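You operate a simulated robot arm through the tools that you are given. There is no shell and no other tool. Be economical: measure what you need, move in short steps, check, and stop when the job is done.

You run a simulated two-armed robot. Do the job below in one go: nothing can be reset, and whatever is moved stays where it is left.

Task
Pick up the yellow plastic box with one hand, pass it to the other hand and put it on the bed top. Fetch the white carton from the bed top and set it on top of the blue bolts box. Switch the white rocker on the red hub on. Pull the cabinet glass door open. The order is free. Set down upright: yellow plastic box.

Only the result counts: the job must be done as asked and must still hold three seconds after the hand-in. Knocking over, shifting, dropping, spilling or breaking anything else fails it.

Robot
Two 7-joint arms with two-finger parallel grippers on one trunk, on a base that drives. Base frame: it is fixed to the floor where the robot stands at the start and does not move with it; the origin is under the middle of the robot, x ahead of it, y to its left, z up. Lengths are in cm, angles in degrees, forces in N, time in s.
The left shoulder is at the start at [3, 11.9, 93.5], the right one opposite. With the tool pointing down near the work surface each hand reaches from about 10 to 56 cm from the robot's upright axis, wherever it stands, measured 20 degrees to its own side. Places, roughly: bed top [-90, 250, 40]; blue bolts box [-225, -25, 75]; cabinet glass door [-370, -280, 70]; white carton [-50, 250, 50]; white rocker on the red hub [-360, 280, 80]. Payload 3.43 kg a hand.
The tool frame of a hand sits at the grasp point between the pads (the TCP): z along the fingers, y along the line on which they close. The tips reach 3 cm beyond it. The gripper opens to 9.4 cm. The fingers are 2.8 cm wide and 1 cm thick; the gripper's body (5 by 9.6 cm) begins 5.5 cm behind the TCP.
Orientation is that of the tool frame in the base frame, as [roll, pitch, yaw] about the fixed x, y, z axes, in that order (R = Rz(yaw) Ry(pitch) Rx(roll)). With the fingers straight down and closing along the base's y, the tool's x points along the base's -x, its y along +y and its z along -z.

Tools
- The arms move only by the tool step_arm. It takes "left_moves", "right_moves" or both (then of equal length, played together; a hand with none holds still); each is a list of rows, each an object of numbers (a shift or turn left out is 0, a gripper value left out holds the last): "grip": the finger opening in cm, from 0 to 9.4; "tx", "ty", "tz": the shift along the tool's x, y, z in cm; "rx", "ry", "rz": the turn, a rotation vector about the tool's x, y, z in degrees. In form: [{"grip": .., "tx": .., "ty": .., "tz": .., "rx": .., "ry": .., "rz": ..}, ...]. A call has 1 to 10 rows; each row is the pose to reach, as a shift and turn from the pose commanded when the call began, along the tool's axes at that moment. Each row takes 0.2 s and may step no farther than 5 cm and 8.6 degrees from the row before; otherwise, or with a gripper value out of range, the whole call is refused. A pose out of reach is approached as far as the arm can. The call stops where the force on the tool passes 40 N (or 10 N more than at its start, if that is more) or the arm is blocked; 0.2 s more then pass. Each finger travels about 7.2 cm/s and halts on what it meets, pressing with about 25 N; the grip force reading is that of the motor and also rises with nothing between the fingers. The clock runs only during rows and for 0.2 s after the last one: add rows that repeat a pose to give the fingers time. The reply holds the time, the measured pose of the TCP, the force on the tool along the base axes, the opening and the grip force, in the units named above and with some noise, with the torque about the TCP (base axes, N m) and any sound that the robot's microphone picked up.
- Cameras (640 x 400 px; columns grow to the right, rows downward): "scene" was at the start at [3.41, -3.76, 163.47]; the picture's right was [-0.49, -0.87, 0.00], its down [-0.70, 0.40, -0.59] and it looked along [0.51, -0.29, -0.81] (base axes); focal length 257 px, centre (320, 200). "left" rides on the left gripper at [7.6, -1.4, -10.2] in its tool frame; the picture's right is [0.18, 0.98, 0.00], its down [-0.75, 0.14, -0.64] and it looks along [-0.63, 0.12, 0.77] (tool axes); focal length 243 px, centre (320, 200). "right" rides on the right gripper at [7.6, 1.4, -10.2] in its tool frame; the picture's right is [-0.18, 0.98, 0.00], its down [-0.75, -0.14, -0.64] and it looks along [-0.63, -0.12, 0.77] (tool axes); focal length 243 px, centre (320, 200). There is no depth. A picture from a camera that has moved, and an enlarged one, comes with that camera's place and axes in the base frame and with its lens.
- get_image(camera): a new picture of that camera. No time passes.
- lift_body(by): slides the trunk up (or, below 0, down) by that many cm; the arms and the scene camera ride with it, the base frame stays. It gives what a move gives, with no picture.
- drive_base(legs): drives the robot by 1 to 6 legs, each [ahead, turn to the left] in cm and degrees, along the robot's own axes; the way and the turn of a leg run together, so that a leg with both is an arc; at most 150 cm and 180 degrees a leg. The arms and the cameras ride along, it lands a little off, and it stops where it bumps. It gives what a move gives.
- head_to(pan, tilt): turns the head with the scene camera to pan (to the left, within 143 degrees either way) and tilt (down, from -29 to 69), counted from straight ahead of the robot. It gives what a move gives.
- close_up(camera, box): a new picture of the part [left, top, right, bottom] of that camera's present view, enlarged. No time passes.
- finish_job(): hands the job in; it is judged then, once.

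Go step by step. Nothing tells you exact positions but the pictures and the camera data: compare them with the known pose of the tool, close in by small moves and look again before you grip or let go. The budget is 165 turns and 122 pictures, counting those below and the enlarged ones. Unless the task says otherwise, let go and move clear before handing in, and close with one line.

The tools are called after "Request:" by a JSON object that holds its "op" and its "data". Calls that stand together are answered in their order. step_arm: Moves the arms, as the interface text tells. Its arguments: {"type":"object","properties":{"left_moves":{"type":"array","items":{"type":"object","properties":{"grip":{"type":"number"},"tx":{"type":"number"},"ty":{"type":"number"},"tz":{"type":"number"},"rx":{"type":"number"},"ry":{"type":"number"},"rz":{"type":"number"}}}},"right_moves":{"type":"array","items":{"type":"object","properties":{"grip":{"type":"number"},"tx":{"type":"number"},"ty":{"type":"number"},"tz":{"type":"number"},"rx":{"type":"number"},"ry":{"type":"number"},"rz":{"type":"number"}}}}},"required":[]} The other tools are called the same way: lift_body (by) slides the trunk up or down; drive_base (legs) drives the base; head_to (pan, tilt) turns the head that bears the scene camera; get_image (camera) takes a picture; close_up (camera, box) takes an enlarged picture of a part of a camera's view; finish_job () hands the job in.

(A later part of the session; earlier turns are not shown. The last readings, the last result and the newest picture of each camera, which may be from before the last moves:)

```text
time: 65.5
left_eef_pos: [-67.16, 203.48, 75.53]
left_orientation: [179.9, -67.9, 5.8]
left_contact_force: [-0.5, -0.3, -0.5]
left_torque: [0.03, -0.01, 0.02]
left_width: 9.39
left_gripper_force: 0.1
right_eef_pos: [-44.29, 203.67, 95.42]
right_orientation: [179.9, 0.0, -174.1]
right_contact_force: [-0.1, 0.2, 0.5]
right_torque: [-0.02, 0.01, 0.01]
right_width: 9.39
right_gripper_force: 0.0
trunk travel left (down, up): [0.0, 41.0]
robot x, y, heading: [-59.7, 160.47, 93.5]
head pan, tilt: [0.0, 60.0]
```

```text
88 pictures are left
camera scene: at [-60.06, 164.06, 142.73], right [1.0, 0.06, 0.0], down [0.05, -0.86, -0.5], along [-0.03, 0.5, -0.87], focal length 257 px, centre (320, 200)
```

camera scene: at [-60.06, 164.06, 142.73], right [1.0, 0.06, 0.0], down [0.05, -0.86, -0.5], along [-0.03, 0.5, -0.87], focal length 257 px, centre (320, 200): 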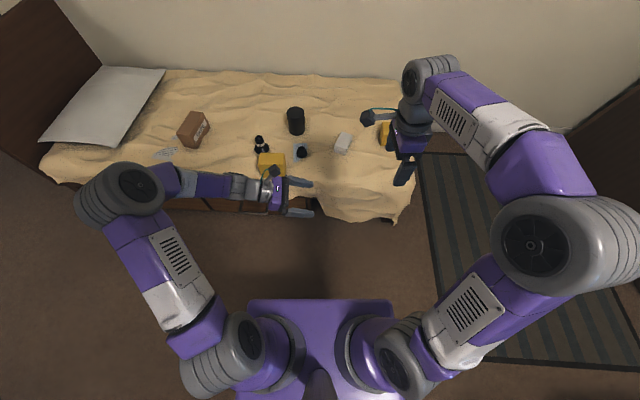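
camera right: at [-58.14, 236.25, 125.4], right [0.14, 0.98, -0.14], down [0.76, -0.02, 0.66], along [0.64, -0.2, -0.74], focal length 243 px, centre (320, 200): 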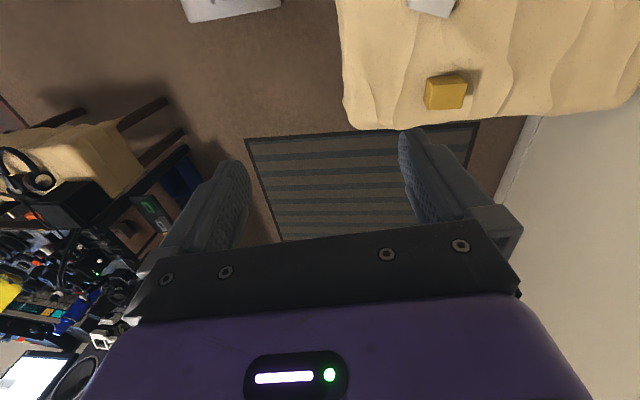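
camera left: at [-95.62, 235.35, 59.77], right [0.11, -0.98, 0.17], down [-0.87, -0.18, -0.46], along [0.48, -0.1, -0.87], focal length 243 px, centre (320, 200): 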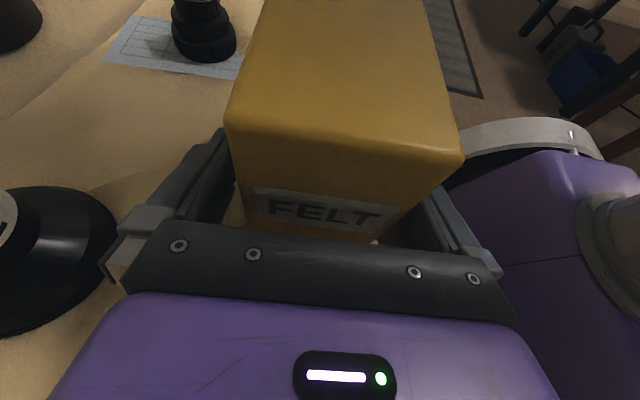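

I'll drive forward, stopping a safe distance from the draped cloth, and look at the carton.

Request:
{"op": "drive_base", "data": {"legs": [[33, -3.5]]}}

Request:
{"op": "get_image", "data": {"camera": "scene"}}

Request:
{"op": "close_up", "data": {"camera": "scene", "box": [260, 130, 440, 250]}}

```text
time: 67.7
left_eef_pos: [-65.44, 236.82, 75.58]
left_orientation: [179.9, -68.1, 2.4]
left_contact_force: [-0.6, 0.4, 0.1]
left_torque: [0.02, 0.03, -0.04]
left_width: 9.41
left_gripper_force: 0.0
right_eef_pos: [-42.73, 235.77, 95.44]
right_orientation: [-180.0, -0.1, -177.6]
right_contact_force: [0.3, -0.4, 0.1]
right_torque: [-0.01, -0.01, 0.0]
right_width: 9.42
right_gripper_force: 0.1
trunk travel left (down, up): [0.0, 41.0]
robot x, y, heading: [-61.24, 193.72, 90.1]
head pan, tilt: [0.0, 60.0]
```

```text
87 pictures are left
camera scene: at [-60.77, 197.22, 142.73], right [1.0, 0.0, 0.0], down [0.0, -0.87, -0.5], along [0.0, 0.5, -0.87], focal length 257 px, centre (320, 200)
```

scene: 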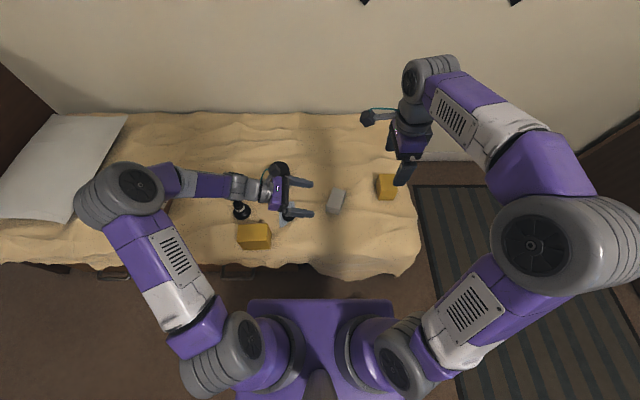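

```text
3.33 times, centred on (350, 190) of scene
camera zoom: at [-60.77, 197.22, 142.73], right [1.0, 0.0, 0.0], down [0.0, -0.87, -0.5], along [0.0, 0.5, -0.87], focal length 856 px, centre (220, 233)
```

zoom: 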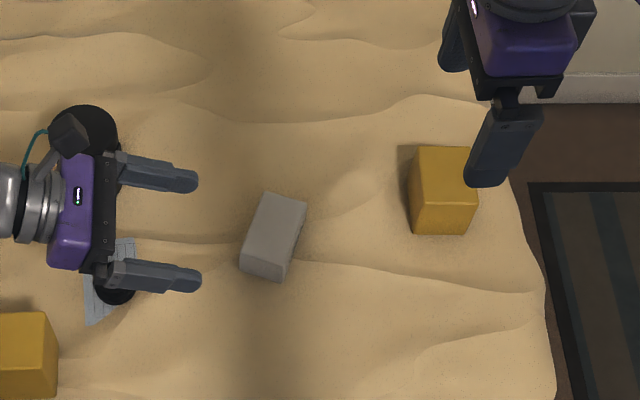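

The carton is about 6 × 9 × 5 cm at [-53.5, 253], turned roughly 23°. I'll pull the left hand away, then turn the right hand above the carton.

Request:
{"op": "step_arm", "data": {"right_moves": [{"tx": 1.6, "ty": 1.2, "tz": 1.3, "rz": -8.1}, {"tx": 3.2, "ty": 2.4, "tz": 2.6, "rz": -16.2}, {"tx": 4.8, "ty": 3.6, "tz": 3.9, "rz": -24.4}, {"tx": 6.4, "ty": 4.8, "tz": 5.2, "rz": -32.5}, {"tx": 8, "ty": 6.1, "tz": 6.5, "rz": -40.6}, {"tx": 9.6, "ty": 7.3, "tz": 7.8, "rz": -48.8}, {"tx": 11.2, "ty": 8.5, "tz": 9.1, "rz": -57}, {"tx": 12.9, "ty": 9.7, "tz": 10.4, "rz": -65}], "left_moves": [{"tz": -3, "tx": 1}, {"tz": -6, "tx": 2}, {"tz": -9, "tx": 3}, {"tz": -12, "tx": 4}, {"tz": -15, "tx": 5}, {"tz": -15, "tx": 5}, {"tz": -15, "tx": 5}, {"tz": -15, "tx": 5}]}}

Request:
{"op": "step_arm", "data": {"right_moves": [{"tz": 2, "ry": -7.5}, {"tz": 4, "ry": -15}, {"tz": 6, "ry": -22.5}, {"tz": 8, "ry": -30}, {"tz": 10, "ry": -30}, {"tz": 14, "ry": -30}, {"tz": 18, "ry": -30}, {"tz": 22, "ry": -30}, {"tz": 22, "ry": -30}]}}

Request:
{"op": "get_image", "data": {"camera": "right"}}

Request:
{"op": "get_image", "data": {"camera": "scene"}}

```text
time: 69.5
left_eef_pos: [-77.59, 236.36, 85.83]
left_orientation: [-180.0, -68.0, 2.3]
left_contact_force: [0.1, 0.0, 0.0]
left_torque: [0.02, 0.0, -0.01]
left_width: 9.38
left_gripper_force: 0.1
right_eef_pos: [-56.02, 244.94, 85.06]
right_orientation: [180.0, 0.0, -112.5]
right_contact_force: [-0.6, -0.1, -0.6]
right_torque: [-0.02, 0.01, -0.03]
right_width: 9.37
right_gripper_force: 0.1
trunk travel left (down, up): [0.0, 41.0]
robot x, y, heading: [-60.76, 194.01, 89.9]
head pan, tilt: [0.0, 60.0]
```

```text
time: 71.5
left_eef_pos: [-77.42, 236.45, 85.74]
left_orientation: [-180.0, -68.0, 2.4]
left_contact_force: [0.3, 0.7, -0.2]
left_torque: [-0.02, -0.01, 0.01]
left_width: 9.38
left_gripper_force: 0.2
right_eef_pos: [-55.72, 244.87, 62.86]
right_orientation: [-180.0, 30.1, -112.8]
right_contact_force: [-0.3, 0.7, -1.3]
right_torque: [-0.01, -0.01, 0.01]
right_width: 9.42
right_gripper_force: 0.1
trunk travel left (down, up): [0.0, 41.0]
robot x, y, heading: [-60.85, 193.86, 90.0]
head pan, tilt: [0.0, 60.0]
```

```text
85 pictures are left
camera right: at [-61.52, 234.82, 67.98], right [-0.85, 0.53, 0.09], down [0.26, 0.25, 0.93], along [0.47, 0.81, -0.35], focal length 243 px, centre (320, 200)
```

right: 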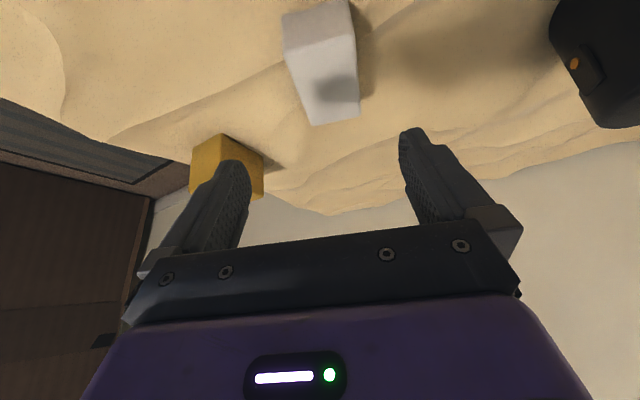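

```text
84 pictures are left
camera scene: at [-60.77, 197.17, 142.73], right [1.0, 0.0, 0.0], down [0.0, -0.87, -0.5], along [0.0, 0.5, -0.87], focal length 257 px, centre (320, 200)
```

scene: 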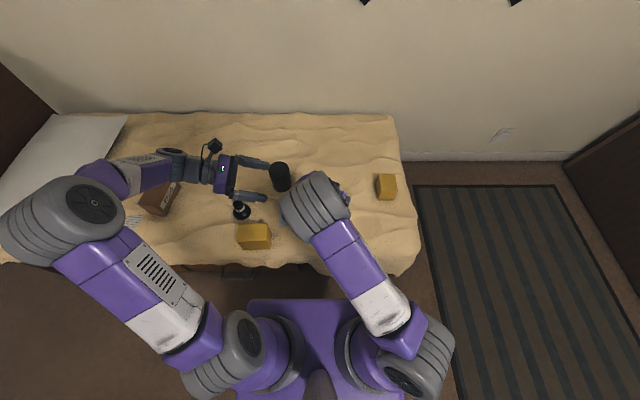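

The carton top is centred near [-53, 254] and the hand's yaw matches it. I'll descend along the fingers, stopping a little short to check.

Request:
{"op": "step_arm", "data": {"right_moves": [{"ty": 0.5, "tz": 4.5}, {"ty": 1, "tz": 9}, {"ty": 1, "tz": 13.5}, {"ty": 1, "tz": 13.5}]}}

Request:
{"op": "get_image", "data": {"camera": "right"}}

```text
time: 72.5
left_eef_pos: [-77.65, 236.33, 85.5]
left_orientation: [-179.9, -68.1, 2.3]
left_contact_force: [-0.4, 0.4, 0.2]
left_torque: [0.01, 0.01, 0.0]
left_width: 9.41
left_gripper_force: 0.1
right_eef_pos: [-54.09, 251.48, 51.04]
right_orientation: [-180.0, 29.9, -112.6]
right_contact_force: [-0.7, 0.7, -0.7]
right_torque: [-0.03, 0.0, -0.01]
right_width: 9.41
right_gripper_force: 0.0
trunk travel left (down, up): [0.0, 41.0]
robot x, y, heading: [-60.86, 193.95, 89.9]
head pan, tilt: [0.0, 60.0]
```

```text
83 pictures are left
camera right: at [-60.03, 241.28, 56.05], right [-0.85, 0.53, 0.09], down [0.26, 0.25, 0.93], along [0.47, 0.81, -0.35], focal length 243 px, centre (320, 200)
```

right: 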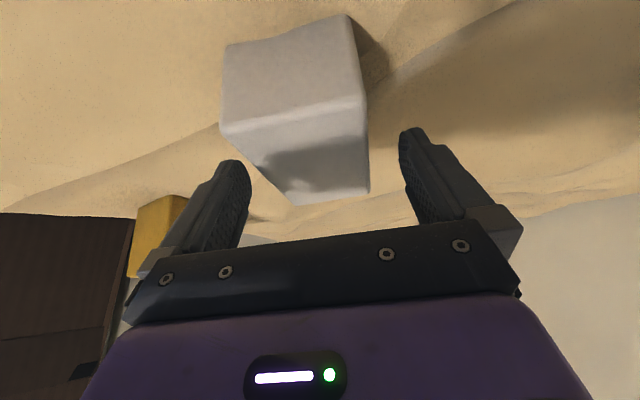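

With two views the carton top comes out at z ≈ 50, centred under the hand. I'll go straight down 2.3 cm and close.

Request:
{"op": "step_arm", "data": {"right_moves": [{"tx": 0.6, "tz": 1}, {"tx": 1.15, "tz": 2}, {"tx": 1.15, "tz": 2}, {"tx": 1.15, "tz": 2, "grip": 7}, {"tx": 1.15, "tz": 2, "grip": 4}, {"tx": 1.15, "tz": 2, "grip": 4}, {"tx": 1.15, "tz": 2, "grip": 4}]}}

Request:
{"op": "get_image", "data": {"camera": "right"}}

```text
time: 74.1
left_eef_pos: [-77.62, 236.35, 85.78]
left_orientation: [-179.9, -68.0, 2.3]
left_contact_force: [-0.8, -0.1, 0.0]
left_torque: [0.0, -0.03, -0.01]
left_width: 9.41
left_gripper_force: 0.1
right_eef_pos: [-54.15, 251.38, 48.91]
right_orientation: [180.0, 30.1, -112.7]
right_contact_force: [-0.2, 0.6, 0.3]
right_torque: [0.03, -0.03, 0.01]
right_width: 6.4
right_gripper_force: 25.0
trunk travel left (down, up): [0.0, 41.0]
robot x, y, heading: [-60.64, 193.63, 89.8]
head pan, tilt: [0.0, 60.0]
```

```text
82 pictures are left
camera right: at [-60.09, 241.29, 53.93], right [-0.85, 0.53, 0.09], down [0.26, 0.25, 0.93], along [0.47, 0.81, -0.35], focal length 243 px, centre (320, 200)
```

right: 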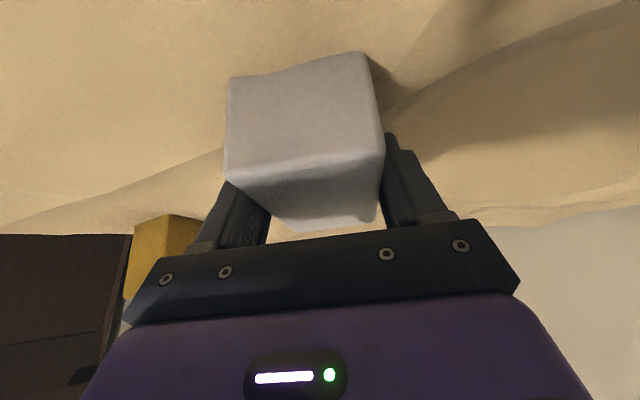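

The carton is gripped at 6.4 cm. I'll lift it straight up and pull it toward the robot.

Request:
{"op": "step_arm", "data": {"right_moves": [{"tx": -1, "tz": -1.7}, {"tx": -3, "tz": -5.2}, {"tx": -5.3, "tz": -9.2}, {"tx": -7.6, "tz": -13.2}, {"tx": -10, "tz": -17.3}, {"tx": -12.3, "tz": -21.3}, {"tx": -12.3, "tz": -21.3}]}}

Request:
{"op": "lift_body", "data": {"by": 20}}

Request:
{"op": "get_image", "data": {"camera": "scene"}}

Request:
{"op": "get_image", "data": {"camera": "right"}}

```text
time: 75.7
left_eef_pos: [-77.43, 236.33, 85.84]
left_orientation: [-180.0, -68.1, 2.2]
left_contact_force: [-1.4, 0.3, 0.0]
left_torque: [-0.03, 0.01, -0.02]
left_width: 9.39
left_gripper_force: 0.1
right_eef_pos: [-53.93, 251.43, 73.82]
right_orientation: [-180.0, 29.9, -112.6]
right_contact_force: [0.0, -0.4, -0.9]
right_torque: [-0.03, -0.06, 0.0]
right_width: 6.36
right_gripper_force: 25.5
trunk travel left (down, up): [0.0, 41.0]
robot x, y, heading: [-60.68, 193.47, 89.8]
head pan, tilt: [0.0, 60.0]
```

```text
time: 77.9
left_eef_pos: [-77.49, 236.29, 105.71]
left_orientation: [179.9, -68.1, 2.3]
left_contact_force: [-0.1, 0.1, 0.5]
left_torque: [0.03, 0.0, -0.01]
left_width: 9.4
left_gripper_force: 0.1
right_eef_pos: [-54.08, 251.45, 93.65]
right_orientation: [180.0, 30.1, -112.6]
right_contact_force: [0.5, 0.2, -0.8]
right_torque: [-0.03, 0.0, 0.04]
right_width: 6.39
right_gripper_force: 25.1
trunk travel left (down, up): [-20.0, 21.0]
robot x, y, heading: [-60.79, 193.48, 89.9]
head pan, tilt: [0.0, 60.0]
```

```text
81 pictures are left
camera scene: at [-60.78, 197.19, 162.71], right [1.0, 0.0, 0.0], down [0.0, -0.87, -0.5], along [0.0, 0.5, -0.87], focal length 257 px, centre (320, 200)
```

scene: 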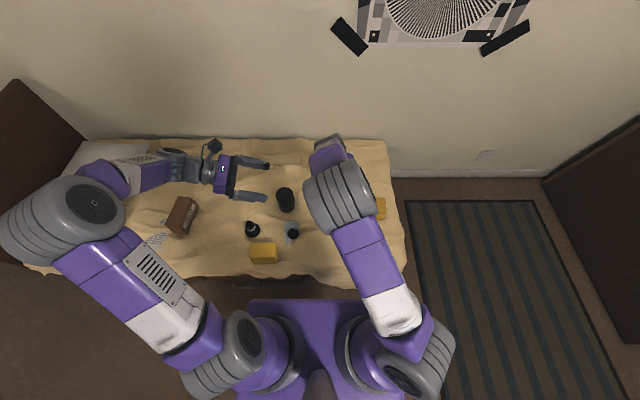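

```text
80 pictures are left
camera right: at [-59.93, 241.34, 98.67], right [-0.85, 0.53, 0.09], down [0.26, 0.25, 0.93], along [0.47, 0.81, -0.35], focal length 243 px, centre (320, 200)
```

right: 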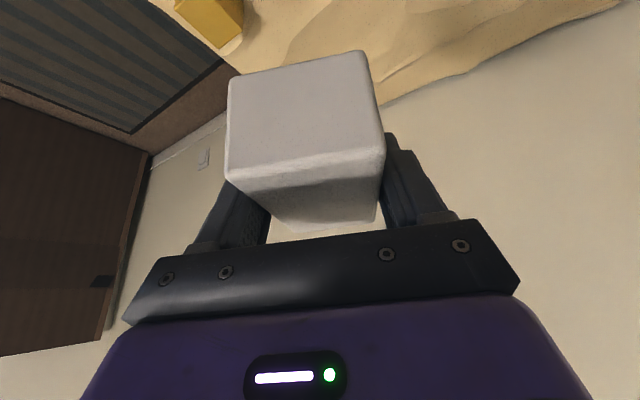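

The carton is held. I'll drive back and around to face the middle table, which holds the blue bolts box near [-225, -25].

Request:
{"op": "drive_base", "data": {"legs": [[-40, 0], [0, 165], [150, 0], [33, 0], [0, -75]]}}

Request:
{"op": "head_to", "data": {"pan": 0, "tilt": 35}}

Request:
{"op": "get_image", "data": {"camera": "scene"}}

```text
time: 99.3
left_eef_pos: [-146.08, -41.73, 105.81]
left_orientation: [179.9, -68.1, 93.2]
left_contact_force: [-0.3, 0.4, -0.4]
left_torque: [-0.01, -0.01, 0.0]
left_width: 9.38
left_gripper_force: 0.0
right_eef_pos: [-161.48, -18.49, 93.82]
right_orientation: [-180.0, 30.1, -21.7]
right_contact_force: [-0.4, -0.6, -0.6]
right_torque: [0.0, -0.04, 0.03]
right_width: 6.35
right_gripper_force: 24.6
trunk travel left (down, up): [-20.0, 21.0]
robot x, y, heading: [-103.55, -24.39, -179.2]
head pan, tilt: [0.0, 60.0]
```

```text
time: 100.2
left_eef_pos: [-146.0, -41.59, 105.71]
left_orientation: [-180.0, -68.1, 93.2]
left_contact_force: [0.0, -0.6, 0.2]
left_torque: [-0.01, 0.0, 0.0]
left_width: 9.38
left_gripper_force: 0.1
right_eef_pos: [-161.35, -18.5, 93.54]
right_orientation: [180.0, 30.0, -21.8]
right_contact_force: [-0.3, -0.2, -1.2]
right_torque: [0.01, 0.0, 0.01]
right_width: 6.36
right_gripper_force: 25.0
trunk travel left (down, up): [-20.0, 21.0]
robot x, y, heading: [-103.21, -24.33, -179.2]
head pan, tilt: [0.0, 35.0]
```

```text
79 pictures are left
camera scene: at [-109.31, -24.55, 166.15], right [-0.01, 1.0, 0.0], down [0.57, 0.01, -0.82], along [-0.82, -0.01, -0.57], focal length 257 px, centre (320, 200)
```

scene: 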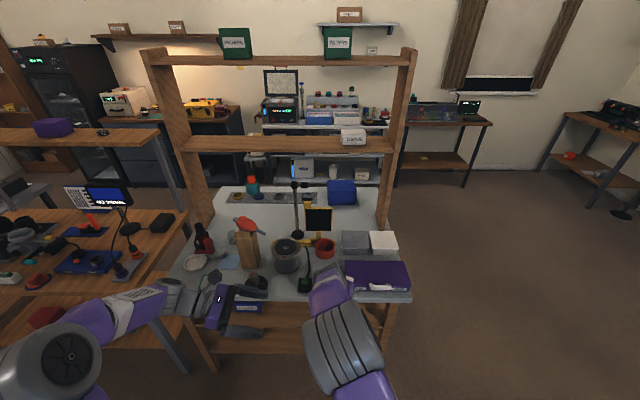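

I'm facing the workbench. I'll zoom in to find the box labelled bolts.

Request:
{"op": "close_up", "data": {"camera": "scene", "box": [180, 160, 430, 320]}}

Request:
{"op": "close_up", "data": {"camera": "scene", "box": [300, 160, 420, 240]}}

```text
2.50 times, centred on (305, 240) of scene
camera zoom: at [-109.31, -24.55, 166.15], right [-0.01, 1.0, 0.0], down [0.57, 0.01, -0.82], along [-0.82, -0.01, -0.57], focal length 642 px, centre (358, 100)
```

zoom: 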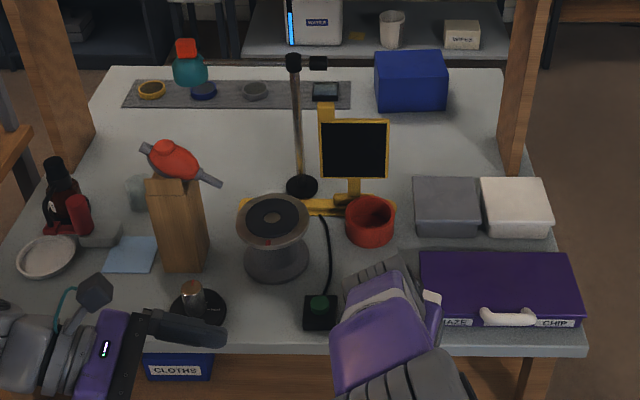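

```text
5.00 times, centred on (360, 200) of scene
camera zoom: at [-109.31, -24.55, 166.15], right [-0.01, 1.0, 0.0], down [0.57, 0.01, -0.82], along [-0.82, -0.01, -0.57], focal length 1283 px, centre (120, 200)
```

zoom: 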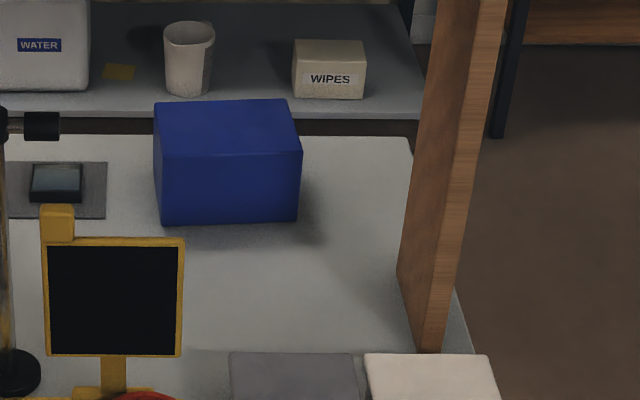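

The plain blue box stands at the back of the bench around [-245, -12], behind the bench's frame, so I'd best reach it from behind. I'll drive around the right end and look.

Request:
{"op": "drive_base", "data": {"legs": [[0, -53], [125, 0], [0, 53]]}}

Request:
{"op": "head_to", "data": {"pan": 25, "tilt": 35}}

Request:
{"op": "get_image", "data": {"camera": "scene"}}

```text
time: 111.3
left_eef_pos: [-222.01, 58.06, 105.85]
left_orientation: [-180.0, -68.0, 93.4]
left_contact_force: [-1.5, -0.5, -0.3]
left_torque: [-0.03, 0.01, 0.01]
left_width: 9.4
left_gripper_force: 0.1
right_eef_pos: [-237.51, 81.2, 93.62]
right_orientation: [-179.9, 30.0, -21.6]
right_contact_force: [-0.8, -0.6, -0.9]
right_torque: [0.01, 0.01, 0.03]
right_width: 6.39
right_gripper_force: 25.2
trunk travel left (down, up): [-20.0, 21.0]
robot x, y, heading: [-179.75, 75.57, -179.2]
head pan, tilt: [0.0, 35.0]
```

```text
time: 112.2
left_eef_pos: [-222.15, 58.1, 105.72]
left_orientation: [-179.9, -68.0, 93.4]
left_contact_force: [-0.8, 0.1, 0.5]
left_torque: [0.0, -0.01, -0.03]
left_width: 9.4
left_gripper_force: 0.1
right_eef_pos: [-237.63, 81.18, 93.62]
right_orientation: [-179.9, 30.0, -21.7]
right_contact_force: [0.7, 0.7, -0.9]
right_torque: [-0.01, -0.04, 0.0]
right_width: 6.41
right_gripper_force: 25.2
trunk travel left (down, up): [-20.0, 21.0]
robot x, y, heading: [-179.72, 75.72, -179.1]
head pan, tilt: [25.0, 35.0]
```

```text
76 pictures are left
camera scene: at [-184.57, 71.49, 166.16], right [-0.44, 0.9, 0.0], down [0.52, 0.25, -0.82], along [-0.74, -0.36, -0.57], focal length 257 px, centre (320, 200)
```

scene: 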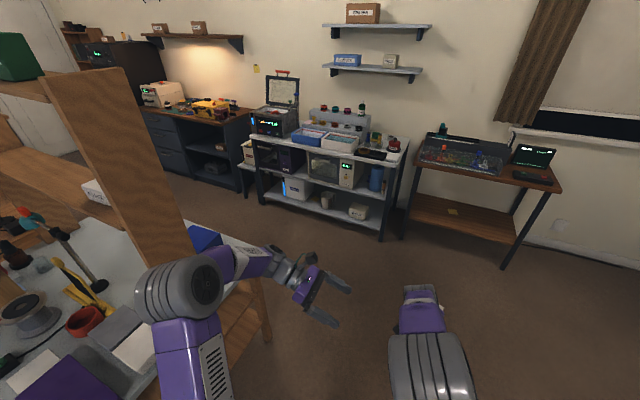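

The wall shelves start at x ≈ -366, so there is a corridor behind the bench. I'll check the box and the bench's back edge from here.

Request:
{"op": "close_up", "data": {"camera": "scene", "box": [120, 180, 300, 350]}}

```text
2.35 times, centred on (210, 265) of scene
camera zoom: at [-184.57, 71.49, 166.16], right [-0.44, 0.9, 0.0], down [0.52, 0.25, -0.82], along [-0.74, -0.36, -0.57], focal length 604 px, centre (579, 47)
```

zoom: 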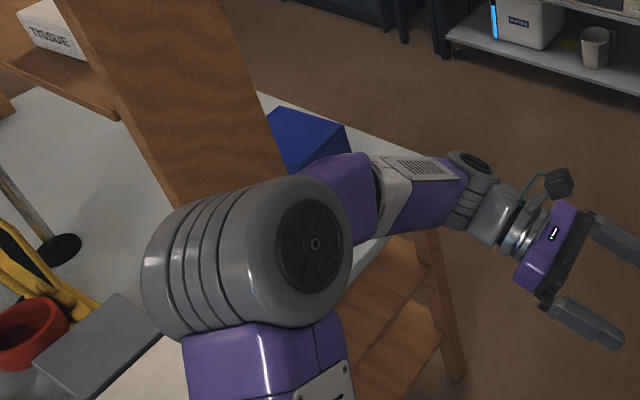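

I'll pull the right hand in for a tighter turning radius, then go around into the corridor.

Request:
{"op": "step_arm", "data": {"right_moves": [{"tx": 3.5, "tz": -2}, {"tx": 7, "tz": -4}, {"tx": 10.4, "tz": -6}, {"tx": 13, "tz": -7.5}, {"tx": 13, "tz": -7.5}]}}

Request:
{"op": "drive_base", "data": {"legs": [[119, 0], [0, 90]]}}

Request:
{"op": "head_to", "data": {"pan": 30, "tilt": 45}}

Request:
{"op": "get_image", "data": {"camera": "scene"}}

```text
time: 113.4
left_eef_pos: [-222.08, 58.02, 105.75]
left_orientation: [179.9, -68.1, 93.4]
left_contact_force: [0.1, 0.3, 0.2]
left_torque: [-0.02, 0.03, -0.01]
left_width: 9.39
left_gripper_force: 0.2
right_eef_pos: [-223.67, 75.65, 93.8]
right_orientation: [180.0, 29.9, -21.7]
right_contact_force: [-0.4, 0.2, -0.9]
right_torque: [0.0, 0.03, -0.01]
right_width: 6.39
right_gripper_force: 25.0
trunk travel left (down, up): [-20.0, 21.0]
robot x, y, heading: [-180.3, 75.22, -179.4]
head pan, tilt: [25.0, 35.0]
```

```text
time: 123.2
left_eef_pos: [-282.13, 31.03, 105.87]
left_orientation: [180.0, -68.0, -178.0]
left_contact_force: [0.2, -1.0, 0.1]
left_torque: [0.01, 0.03, 0.01]
left_width: 9.39
left_gripper_force: 0.0
right_eef_pos: [-299.72, 29.95, 93.77]
right_orientation: [-180.0, 30.0, 66.9]
right_contact_force: [0.4, -0.8, -0.5]
right_torque: [0.0, -0.02, 0.0]
right_width: 6.4
right_gripper_force: 25.4
trunk travel left (down, up): [-20.0, 21.0]
robot x, y, heading: [-298.62, 73.99, -91.0]
head pan, tilt: [25.0, 35.0]
```

```text
time: 123.9
left_eef_pos: [-282.08, 31.01, 105.8]
left_orientation: [179.9, -68.1, -178.1]
left_contact_force: [-0.2, 0.8, -0.5]
left_torque: [-0.02, -0.03, 0.0]
left_width: 9.41
left_gripper_force: 0.1
right_eef_pos: [-299.72, 29.95, 93.66]
right_orientation: [179.9, 29.9, 66.8]
right_contact_force: [-0.8, -0.1, -0.4]
right_torque: [0.04, 0.01, -0.05]
right_width: 6.39
right_gripper_force: 25.0
trunk travel left (down, up): [-20.0, 21.0]
robot x, y, heading: [-298.49, 74.0, -90.5]
head pan, tilt: [30.0, 45.0]
```

```text
74 pictures are left
camera scene: at [-294.42, 69.61, 164.68], right [-0.87, -0.49, 0.0], down [-0.35, 0.62, -0.71], along [0.35, -0.62, -0.71], focal length 257 px, centre (320, 200)
```

scene: 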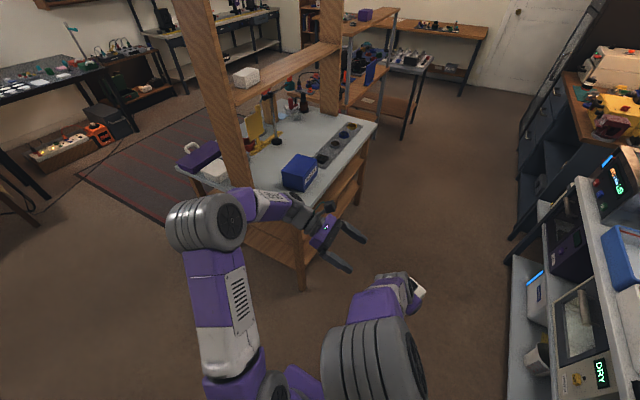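

The blue box's label faces this way and the corridor is clear. I'll continue down the corridor and turn to face the bench.

Request:
{"op": "drive_base", "data": {"legs": [[88, 0], [0, 90]]}}

Request:
{"op": "head_to", "data": {"pan": 0, "tilt": 50}}

Request:
{"op": "get_image", "data": {"camera": "scene"}}

Request:
{"op": "close_up", "data": {"camera": "scene", "box": [220, 100, 420, 230]}}

```text
time: 132.3
left_eef_pos: [-257.07, 1.39, 105.71]
left_orientation: [179.9, -68.0, -90.7]
left_contact_force: [0.1, 0.0, -0.8]
left_torque: [0.0, 0.01, -0.01]
left_width: 9.37
left_gripper_force: 0.1
right_eef_pos: [-256.86, -16.29, 93.83]
right_orientation: [-179.9, 30.0, 154.3]
right_contact_force: [0.9, -0.1, -1.6]
right_torque: [0.0, 0.0, 0.0]
right_width: 6.38
right_gripper_force: 25.0
trunk travel left (down, up): [-20.0, 21.0]
robot x, y, heading: [-300.59, -12.71, -3.4]
head pan, tilt: [30.0, 45.0]
```

```text
time: 133.3
left_eef_pos: [-257.08, 1.31, 105.8]
left_orientation: [-180.0, -68.0, -90.7]
left_contact_force: [-0.6, 0.4, -0.1]
left_torque: [0.0, 0.02, 0.03]
left_width: 9.41
left_gripper_force: 0.0
right_eef_pos: [-256.7, -16.3, 93.76]
right_orientation: [180.0, 30.0, 154.2]
right_contact_force: [0.1, -0.6, -1.8]
right_torque: [-0.01, -0.02, -0.04]
right_width: 6.36
right_gripper_force: 25.3
trunk travel left (down, up): [-20.0, 21.0]
robot x, y, heading: [-300.41, -13.13, -3.3]
head pan, tilt: [0.0, 50.0]
```

```text
73 pictures are left
camera scene: at [-295.88, -13.48, 163.99], right [-0.06, -1.0, 0.0], down [-0.76, 0.04, -0.64], along [0.64, -0.04, -0.77], focal length 257 px, centre (320, 200)
```

scene: 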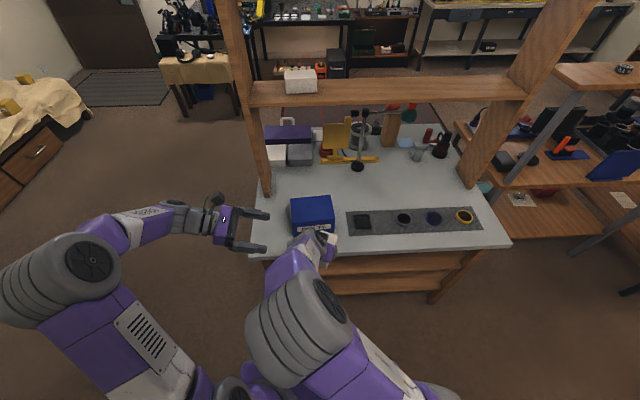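

```text
3.08 times, centred on (320, 165) of scene
camera zoom: at [-295.88, -13.48, 163.99], right [-0.06, -1.0, 0.0], down [-0.76, 0.04, -0.64], along [0.64, -0.04, -0.77], focal length 790 px, centre (320, 308)
```

zoom: 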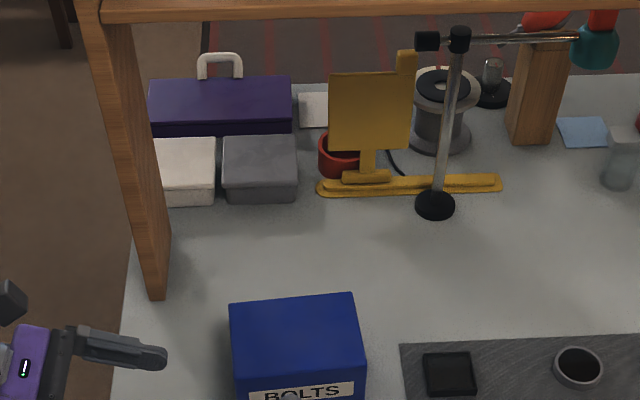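

The label reads BOLTS. Its top is about 16 × 10 cm at z ≈ 88.6, centred near [-236, -14]. I'll raise and square up the carton, move the left hand aside and drive in a little.

Request:
{"op": "step_arm", "data": {"right_moves": [{"tx": -1.5, "tz": -2.6, "rx": -3, "rz": -5.2}, {"tx": -3, "tz": -5.2, "rx": -6, "rz": -10.4}, {"tx": -4, "tz": -7, "rx": -9, "rz": -15.6}, {"tx": -4, "tz": -7, "rx": -11, "rz": -19.1}, {"tx": -4, "tz": -7, "rx": -11, "rz": -19.1}], "left_moves": [{"tz": -3}, {"tz": -6}, {"tz": -9}, {"tz": -12}, {"tz": -12}]}}

Request:
{"op": "drive_base", "data": {"legs": [[17, 3]]}}

Request:
{"op": "get_image", "data": {"camera": "scene"}}

Request:
{"op": "get_image", "data": {"camera": "right"}}

```text
time: 134.5
left_eef_pos: [-256.98, 12.44, 110.48]
left_orientation: [-180.0, -68.0, -90.8]
left_contact_force: [-0.1, 0.6, -0.4]
left_torque: [0.02, -0.02, 0.04]
left_width: 9.42
left_gripper_force: 0.0
right_eef_pos: [-256.69, -16.34, 101.75]
right_orientation: [-180.0, 30.1, 176.5]
right_contact_force: [-0.4, -0.3, -0.9]
right_torque: [-0.02, 0.04, 0.03]
right_width: 6.39
right_gripper_force: 25.3
trunk travel left (down, up): [-20.0, 21.0]
robot x, y, heading: [-300.43, -13.1, -3.2]
head pan, tilt: [0.0, 50.0]
```

```text
time: 135.9
left_eef_pos: [-240.86, 14.02, 110.34]
left_orientation: [179.9, -67.9, -87.8]
left_contact_force: [0.2, 0.9, -0.5]
left_torque: [-0.03, -0.01, 0.01]
left_width: 9.41
left_gripper_force: 0.1
right_eef_pos: [-239.3, -14.62, 101.73]
right_orientation: [-179.9, 29.9, 179.2]
right_contact_force: [0.9, -0.1, -1.2]
right_torque: [-0.01, 0.02, -0.02]
right_width: 6.35
right_gripper_force: 25.4
trunk travel left (down, up): [-20.0, 21.0]
robot x, y, heading: [-283.32, -13.68, -0.4]
head pan, tilt: [0.0, 50.0]
```

```text
71 pictures are left
camera scene: at [-278.45, -13.8, 163.98], right [-0.01, -1.0, 0.0], down [-0.77, 0.01, -0.64], along [0.64, 0.0, -0.77], focal length 257 px, centre (320, 200)
```

scene: 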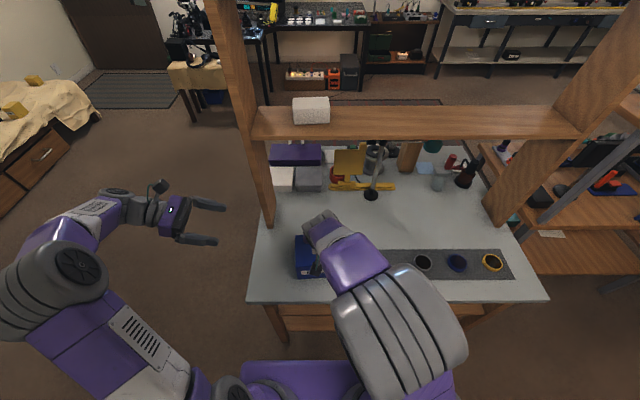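

```text
70 pictures are left
camera right: at [-250.99, -12.93, 106.7], right [0.17, 0.98, 0.09], down [0.33, -0.15, 0.93], along [0.93, -0.13, -0.35], focal length 243 px, centre (320, 200)
```

right: 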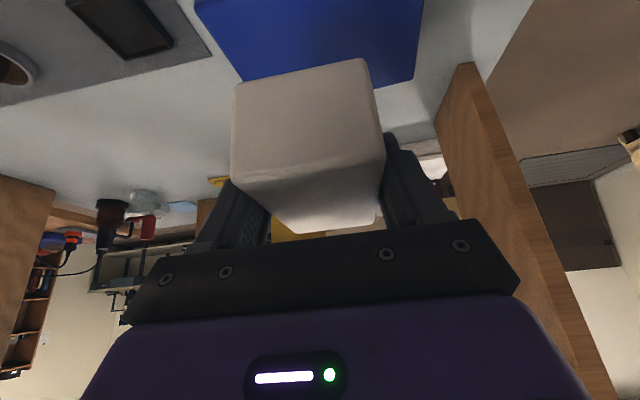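

The carton is right above the bolts box. I'll move 2.2 cm ahead and 1.1 cm left, then lower to just above the lid.

Request:
{"op": "step_arm", "data": {"right_moves": [{"tx": -1.9, "ty": 1.1, "tz": 1.1}, {"tx": -0.9, "ty": 1.1, "tz": 2.9}, {"tx": 0.4, "ty": 1.1, "tz": 5.1}, {"tx": 1.4, "ty": 1.1, "tz": 6.8}, {"tx": 1.4, "ty": 1.1, "tz": 6.8}]}}

Request:
{"op": "step_arm", "data": {"right_moves": [{"tx": 0.25, "tz": 0.43}, {"tx": 0.5, "tz": 0.87}, {"tx": 0.5, "tz": 0.87}]}}

Request:
{"op": "get_image", "data": {"camera": "right"}}

Request:
{"op": "close_up", "data": {"camera": "scene", "box": [240, 180, 420, 310]}}

```text
time: 137.1
left_eef_pos: [-240.88, 13.76, 110.44]
left_orientation: [180.0, -68.0, -87.9]
left_contact_force: [1.5, -0.5, 0.3]
left_torque: [0.01, -0.01, 0.02]
left_width: 9.39
left_gripper_force: 0.0
right_eef_pos: [-237.02, -13.58, 95.24]
right_orientation: [180.0, 30.1, 179.2]
right_contact_force: [0.3, -0.6, -0.7]
right_torque: [-0.03, 0.05, -0.03]
right_width: 6.4
right_gripper_force: 25.3
trunk travel left (down, up): [-20.0, 21.0]
robot x, y, heading: [-283.43, -13.72, -0.5]
head pan, tilt: [0.0, 50.0]
```

```text
time: 137.9
left_eef_pos: [-241.04, 13.76, 110.42]
left_orientation: [-180.0, -68.0, -87.9]
left_contact_force: [1.1, 0.8, 0.4]
left_torque: [-0.02, -0.03, 0.01]
left_width: 9.37
left_gripper_force: 0.0
right_eef_pos: [-236.94, -13.65, 94.16]
right_orientation: [180.0, 30.0, 179.2]
right_contact_force: [-0.4, 0.3, -1.8]
right_torque: [-0.03, 0.01, -0.01]
right_width: 6.38
right_gripper_force: 24.7
trunk travel left (down, up): [-20.0, 21.0]
robot x, y, heading: [-283.79, -13.56, -0.1]
head pan, tilt: [0.0, 50.0]
```

```text
69 pictures are left
camera right: at [-248.74, -11.87, 99.13], right [0.17, 0.98, 0.09], down [0.33, -0.15, 0.93], along [0.93, -0.13, -0.35], focal length 243 px, centre (320, 200)
```

right: 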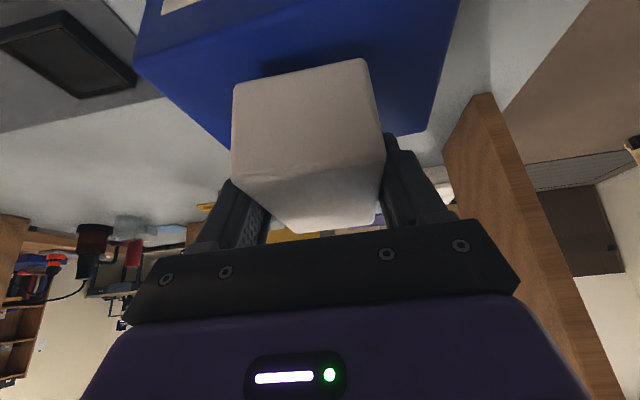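

```text
3.08 times, centred on (330, 245) of scene
camera zoom: at [-278.58, -13.8, 163.98], right [-0.01, -1.0, 0.0], down [-0.77, 0.01, -0.64], along [0.64, 0.0, -0.77], focal length 790 px, centre (289, 62)
```

zoom: 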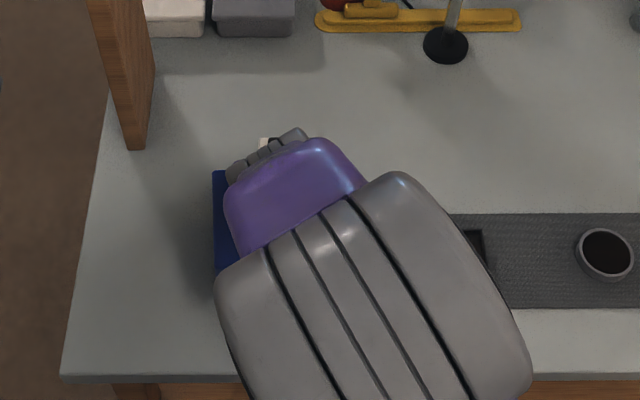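

The carton sits squarely over the lid with under a centimetre to go. I'll creep down until it touches.

Request:
{"op": "step_arm", "data": {"right_moves": [{"tx": 0.1, "tz": 0.17}, {"tx": 0.2, "tz": 0.35}, {"tx": 0.3, "tz": 0.52}]}}

```text
time: 138.7
left_eef_pos: [-240.88, 14.01, 110.42]
left_orientation: [-179.9, -68.0, -88.0]
left_contact_force: [-0.1, 0.6, 0.0]
left_torque: [0.0, 0.01, 0.01]
left_width: 9.41
left_gripper_force: 0.1
right_eef_pos: [-237.19, -13.6, 93.63]
right_orientation: [-179.9, 30.0, 179.2]
right_contact_force: [-0.7, 0.7, -0.3]
right_torque: [-0.04, -0.01, 0.04]
right_width: 6.38
right_gripper_force: 24.9
trunk travel left (down, up): [-20.0, 21.0]
robot x, y, heading: [-283.19, -13.72, -0.5]
head pan, tilt: [0.0, 50.0]
```

Request:
{"op": "step_arm", "data": {"right_moves": [{"tx": 0.1, "tz": 0.17}, {"tx": 0.2, "tz": 0.35}, {"tx": 0.3, "tz": 0.52}]}}

Request:
{"op": "get_image", "data": {"camera": "right"}}

```text
time: 139.5
left_eef_pos: [-240.78, 14.03, 110.4]
left_orientation: [180.0, -68.0, -87.9]
left_contact_force: [0.3, -0.4, -0.8]
left_torque: [-0.03, 0.02, 0.01]
left_width: 9.43
left_gripper_force: 0.2
right_eef_pos: [-237.06, -13.62, 92.96]
right_orientation: [-179.9, 30.0, 179.2]
right_contact_force: [0.1, -0.1, -1.3]
right_torque: [-0.01, 0.0, 0.01]
right_width: 6.38
right_gripper_force: 24.8
trunk travel left (down, up): [-20.0, 21.0]
robot x, y, heading: [-283.29, -13.11, -0.4]
head pan, tilt: [0.0, 50.0]
```

```text
67 pictures are left
camera right: at [-248.83, -11.87, 97.92], right [0.17, 0.98, 0.09], down [0.33, -0.15, 0.93], along [0.93, -0.13, -0.35], focal length 243 px, centre (320, 200)
```

right: 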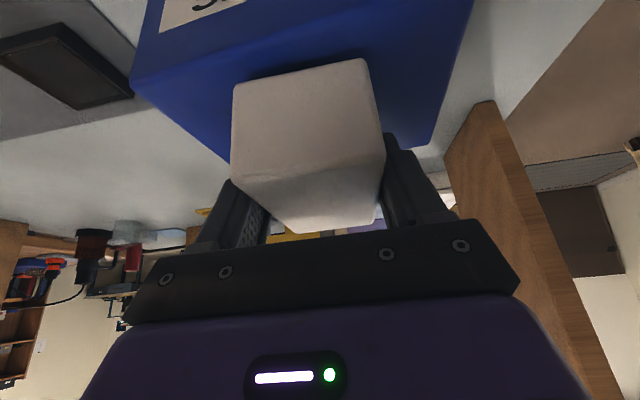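

Still no contact, so I'll continue creeping down.

Request:
{"op": "step_arm", "data": {"right_moves": [{"tx": 0.1, "tz": 0.17}, {"tx": 0.2, "tz": 0.35}, {"tx": 0.3, "tz": 0.52}, {"tx": 0.4, "tz": 0.7}]}}

Request:
{"op": "close_up", "data": {"camera": "right", "box": [120, 0, 480, 225]}}

```text
time: 140.5
left_eef_pos: [-241.0, 13.93, 110.37]
left_orientation: [-180.0, -68.0, -87.9]
left_contact_force: [0.2, 0.2, -0.2]
left_torque: [0.02, 0.02, -0.03]
left_width: 9.38
left_gripper_force: 0.0
right_eef_pos: [-237.1, -13.72, 92.07]
right_orientation: [-180.0, 30.0, 179.2]
right_contact_force: [0.4, -0.5, -1.2]
right_torque: [0.0, 0.0, 0.02]
right_width: 6.39
right_gripper_force: 25.4
trunk travel left (down, up): [-20.0, 21.0]
robot x, y, heading: [-283.06, -13.6, -0.4]
head pan, tilt: [0.0, 50.0]
```

```text
1.78 times, centred on (300, 112) of right
camera zoom: at [-248.86, -11.95, 97.12], right [0.17, 0.98, 0.09], down [0.33, -0.15, 0.93], along [0.93, -0.13, -0.35], focal length 431 px, centre (356, 356)
```

zoom: 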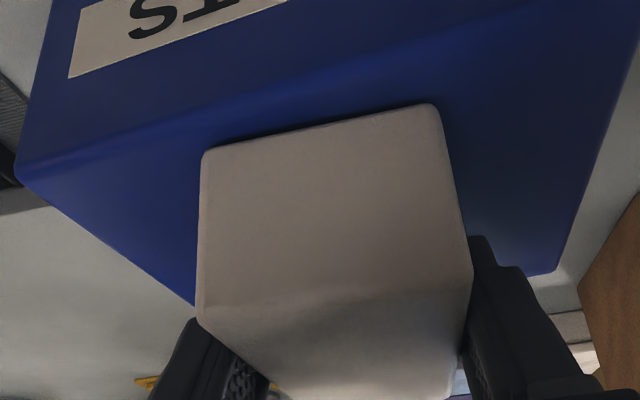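

Request:
{"op": "step_arm", "data": {"right_moves": [{"tx": 0.1, "tz": 0.17}, {"tx": 0.2, "tz": 0.35}, {"tx": 0.3, "tz": 0.52}, {"tx": 0.4, "tz": 0.7}]}}

Request:
{"op": "close_up", "data": {"camera": "right", "box": [120, 0, 480, 225]}}

```text
time: 141.5
left_eef_pos: [-241.0, 13.97, 110.58]
left_orientation: [-179.8, -68.1, -88.1]
left_contact_force: [-0.4, 0.2, -0.5]
left_torque: [0.01, 0.0, -0.03]
left_width: 9.38
left_gripper_force: 0.1
right_eef_pos: [-237.12, -13.61, 91.63]
right_orientation: [179.9, 30.4, 179.2]
right_contact_force: [0.5, -1.9, 22.3]
right_torque: [-0.02, 0.07, -0.03]
right_width: 6.41
right_gripper_force: 25.7
trunk travel left (down, up): [-20.0, 21.0]
robot x, y, heading: [-283.38, -13.53, -0.3]
head pan, tilt: [0.0, 50.0]
```

```text
1.78 times, centred on (300, 112) of right
camera zoom: at [-248.85, -11.89, 96.43], right [0.17, 0.98, 0.1], down [0.32, -0.15, 0.93], along [0.93, -0.13, -0.34], focal length 431 px, centre (356, 356)
```

zoom: 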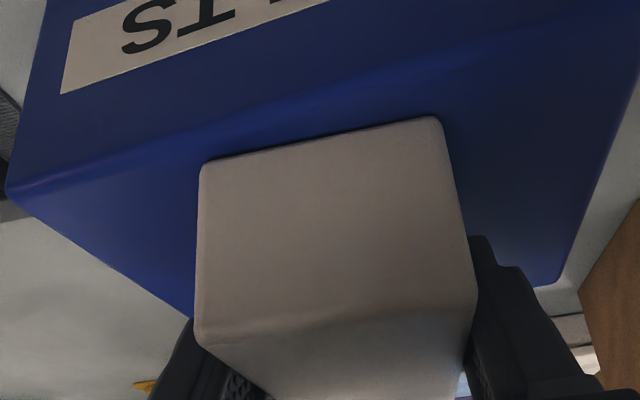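

Contact at 22 N. I'll ease off, open and withdraw back along the fingers.

Request:
{"op": "step_arm", "data": {"right_moves": [{"tx": -0.2, "tz": -0.3}, {"tx": -0.2, "tz": -0.3, "grip": 7.5}, {"tx": -0.2, "tz": -0.3, "grip": 9.2}, {"tx": -0.2, "tz": -0.3, "grip": 9.2}, {"tx": -0.2, "tz": -0.3, "grip": 9.2}]}}

Request:
{"op": "step_arm", "data": {"right_moves": [{"tz": -2}, {"tz": -5}, {"tz": -9}, {"tz": -13}, {"tz": -17}]}}

Request:
{"op": "get_image", "data": {"camera": "right"}}

Request:
{"op": "get_image", "data": {"camera": "scene"}}

```text
time: 142.7
left_eef_pos: [-240.95, 13.87, 110.45]
left_orientation: [-179.9, -68.0, -87.9]
left_contact_force: [0.4, 0.4, 0.4]
left_torque: [-0.01, 0.01, 0.01]
left_width: 9.41
left_gripper_force: 0.1
right_eef_pos: [-237.16, -13.59, 91.73]
right_orientation: [179.9, 29.9, 179.2]
right_contact_force: [-0.6, 0.5, 0.6]
right_torque: [0.0, 0.0, 0.02]
right_width: 9.18
right_gripper_force: 0.0
trunk travel left (down, up): [-20.0, 21.0]
robot x, y, heading: [-283.21, -13.62, -0.4]
head pan, tilt: [0.0, 50.0]
```

```text
time: 143.9
left_eef_pos: [-241.06, 13.88, 110.43]
left_orientation: [-179.9, -68.0, -88.0]
left_contact_force: [0.1, -0.4, -0.1]
left_torque: [0.0, 0.01, 0.03]
left_width: 9.41
left_gripper_force: 0.0
right_eef_pos: [-245.63, -13.28, 106.38]
right_orientation: [-180.0, 30.1, 179.2]
right_contact_force: [0.1, -0.9, -0.2]
right_torque: [-0.03, -0.03, 0.0]
right_width: 9.21
right_gripper_force: 0.1
trunk travel left (down, up): [-20.0, 21.0]
robot x, y, heading: [-283.49, -13.62, -0.2]
head pan, tilt: [0.0, 50.0]
```

```text
64 pictures are left
camera right: at [-257.39, -11.62, 111.31], right [0.17, 0.98, 0.09], down [0.33, -0.15, 0.93], along [0.93, -0.13, -0.35], focal length 243 px, centre (320, 200)
```

right: 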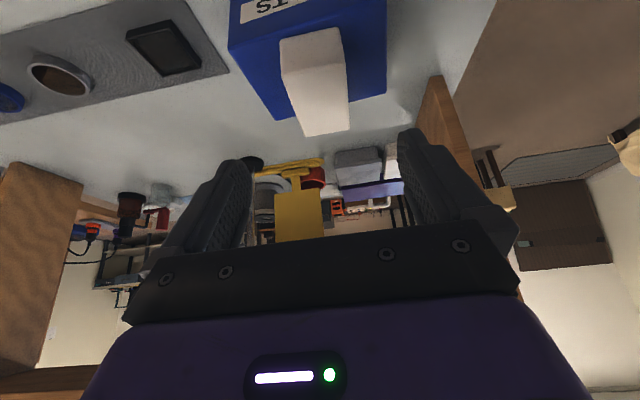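

```text
63 pictures are left
camera scene: at [-278.69, -13.86, 163.99], right [-0.01, -1.0, 0.0], down [-0.77, 0.01, -0.64], along [0.64, 0.0, -0.77], focal length 257 px, centre (320, 200)
```

scene: 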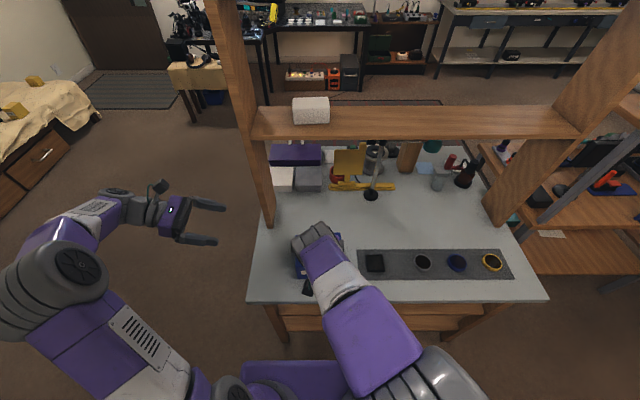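

The carton rests on the bolts box and the right hand is clear. I'll back off and look toward the cabinet to the right.

Request:
{"op": "drive_base", "data": {"legs": [[-24, 0]]}}

Request:
{"op": "head_to", "data": {"pan": -100, "tilt": 25}}

Request:
{"op": "get_image", "data": {"camera": "scene"}}

Request:
{"op": "close_up", "data": {"camera": "scene", "box": [220, 60, 440, 260]}}

```text
time: 145.7
left_eef_pos: [-265.07, 14.39, 110.44]
left_orientation: [-179.9, -68.0, -87.6]
left_contact_force: [-0.6, -0.8, 0.0]
left_torque: [0.01, 0.01, 0.02]
left_width: 9.39
left_gripper_force: 0.1
right_eef_pos: [-269.3, -12.94, 106.29]
right_orientation: [180.0, 29.9, 179.7]
right_contact_force: [0.7, 0.4, 0.3]
right_torque: [0.06, -0.05, 0.03]
right_width: 9.19
right_gripper_force: 0.1
trunk travel left (down, up): [-20.0, 21.0]
robot x, y, heading: [-307.41, -13.55, -0.0]
head pan, tilt: [0.0, 50.0]
```

```text
time: 147.5
left_eef_pos: [-264.93, 14.28, 110.56]
left_orientation: [-180.0, -67.9, -87.6]
left_contact_force: [-0.1, 0.6, -0.2]
left_torque: [0.01, 0.0, -0.01]
left_width: 9.41
left_gripper_force: 0.1
right_eef_pos: [-269.27, -12.91, 106.2]
right_orientation: [180.0, 29.9, 179.6]
right_contact_force: [0.7, 0.2, 0.7]
right_torque: [0.0, 0.0, -0.01]
right_width: 9.17
right_gripper_force: 0.0
trunk travel left (down, up): [-20.0, 21.0]
robot x, y, heading: [-307.19, -13.76, -0.2]
head pan, tilt: [-100.0, 25.0]
```

```text
62 pictures are left
camera scene: at [-311.67, -22.77, 167.73], right [-0.98, 0.17, 0.0], down [0.07, 0.42, -0.91], along [-0.16, -0.89, -0.42], focal length 257 px, centre (320, 200)
```

scene: 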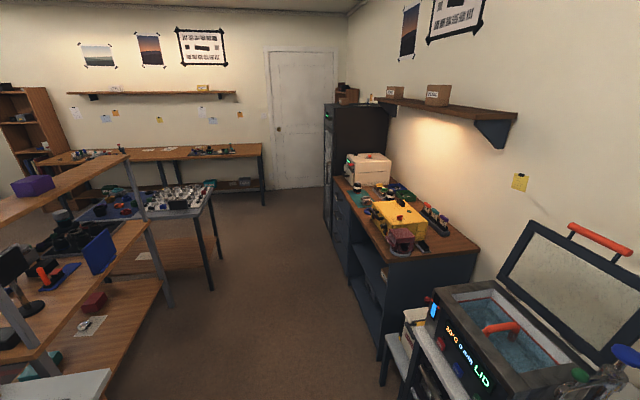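

```text
2.00 times, centred on (330, 160) of scene
camera zoom: at [-311.67, -22.77, 167.73], right [-0.98, 0.17, 0.0], down [0.07, 0.42, -0.91], along [-0.16, -0.89, -0.42], focal length 513 px, centre (300, 280)
```

zoom: 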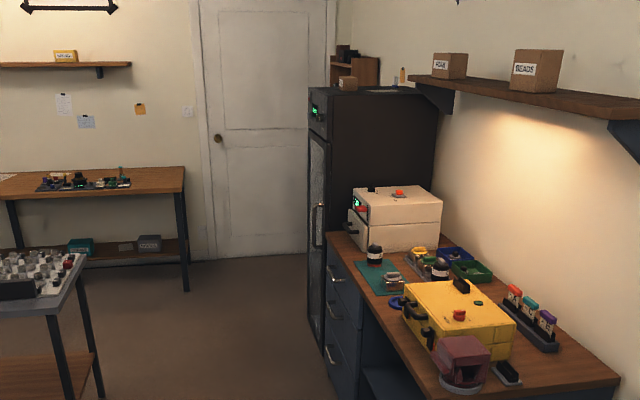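

The black cabinet with the glass door and brass handle is at the end of this corridor, facing +x. I'll drive toward it.

Request:
{"op": "drive_base", "data": {"legs": [[0, -90], [140, 0], [50, 0]]}}

Request:
{"op": "head_to", "data": {"pan": -40, "tilt": 35}}

Request:
{"op": "get_image", "data": {"camera": "scene"}}

```text
time: 160.8
left_eef_pos: [-270.14, -244.09, 110.4]
left_orientation: [179.9, -68.1, -174.4]
left_contact_force: [-0.2, 0.1, -0.3]
left_torque: [-0.01, 0.05, 0.01]
left_width: 9.38
left_gripper_force: 0.0
right_eef_pos: [-297.63, -241.13, 106.26]
right_orientation: [180.0, 29.9, 92.6]
right_contact_force: [-0.1, -0.3, -0.1]
right_torque: [-0.01, 0.01, 0.03]
right_width: 9.22
right_gripper_force: 0.1
trunk travel left (down, up): [-20.0, 21.0]
robot x, y, heading: [-300.51, -203.52, -87.2]
head pan, tilt: [-100.0, 25.0]
```

```text
time: 162.1
left_eef_pos: [-270.22, -244.08, 110.4]
left_orientation: [-179.9, -68.1, -174.6]
left_contact_force: [0.0, -0.5, 0.7]
left_torque: [-0.01, 0.0, 0.02]
left_width: 9.41
left_gripper_force: 0.0
right_eef_pos: [-297.7, -241.17, 106.23]
right_orientation: [-180.0, 30.0, 92.7]
right_contact_force: [0.0, 0.7, 0.6]
right_torque: [0.02, -0.02, 0.0]
right_width: 9.24
right_gripper_force: 0.0
trunk travel left (down, up): [-20.0, 21.0]
robot x, y, heading: [-299.73, -203.26, -87.0]
head pan, tilt: [-40.0, 35.0]
```

```text
60 pictures are left
camera scene: at [-305.63, -207.6, 166.16], right [-0.8, 0.6, 0.0], down [0.35, 0.46, -0.82], along [-0.49, -0.65, -0.57], focal length 257 px, centre (320, 200)
```

scene: 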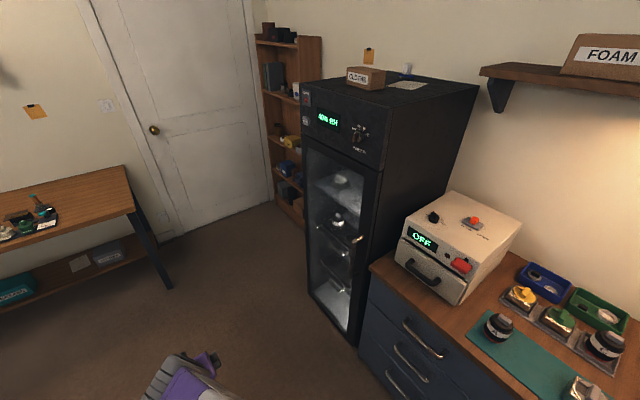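

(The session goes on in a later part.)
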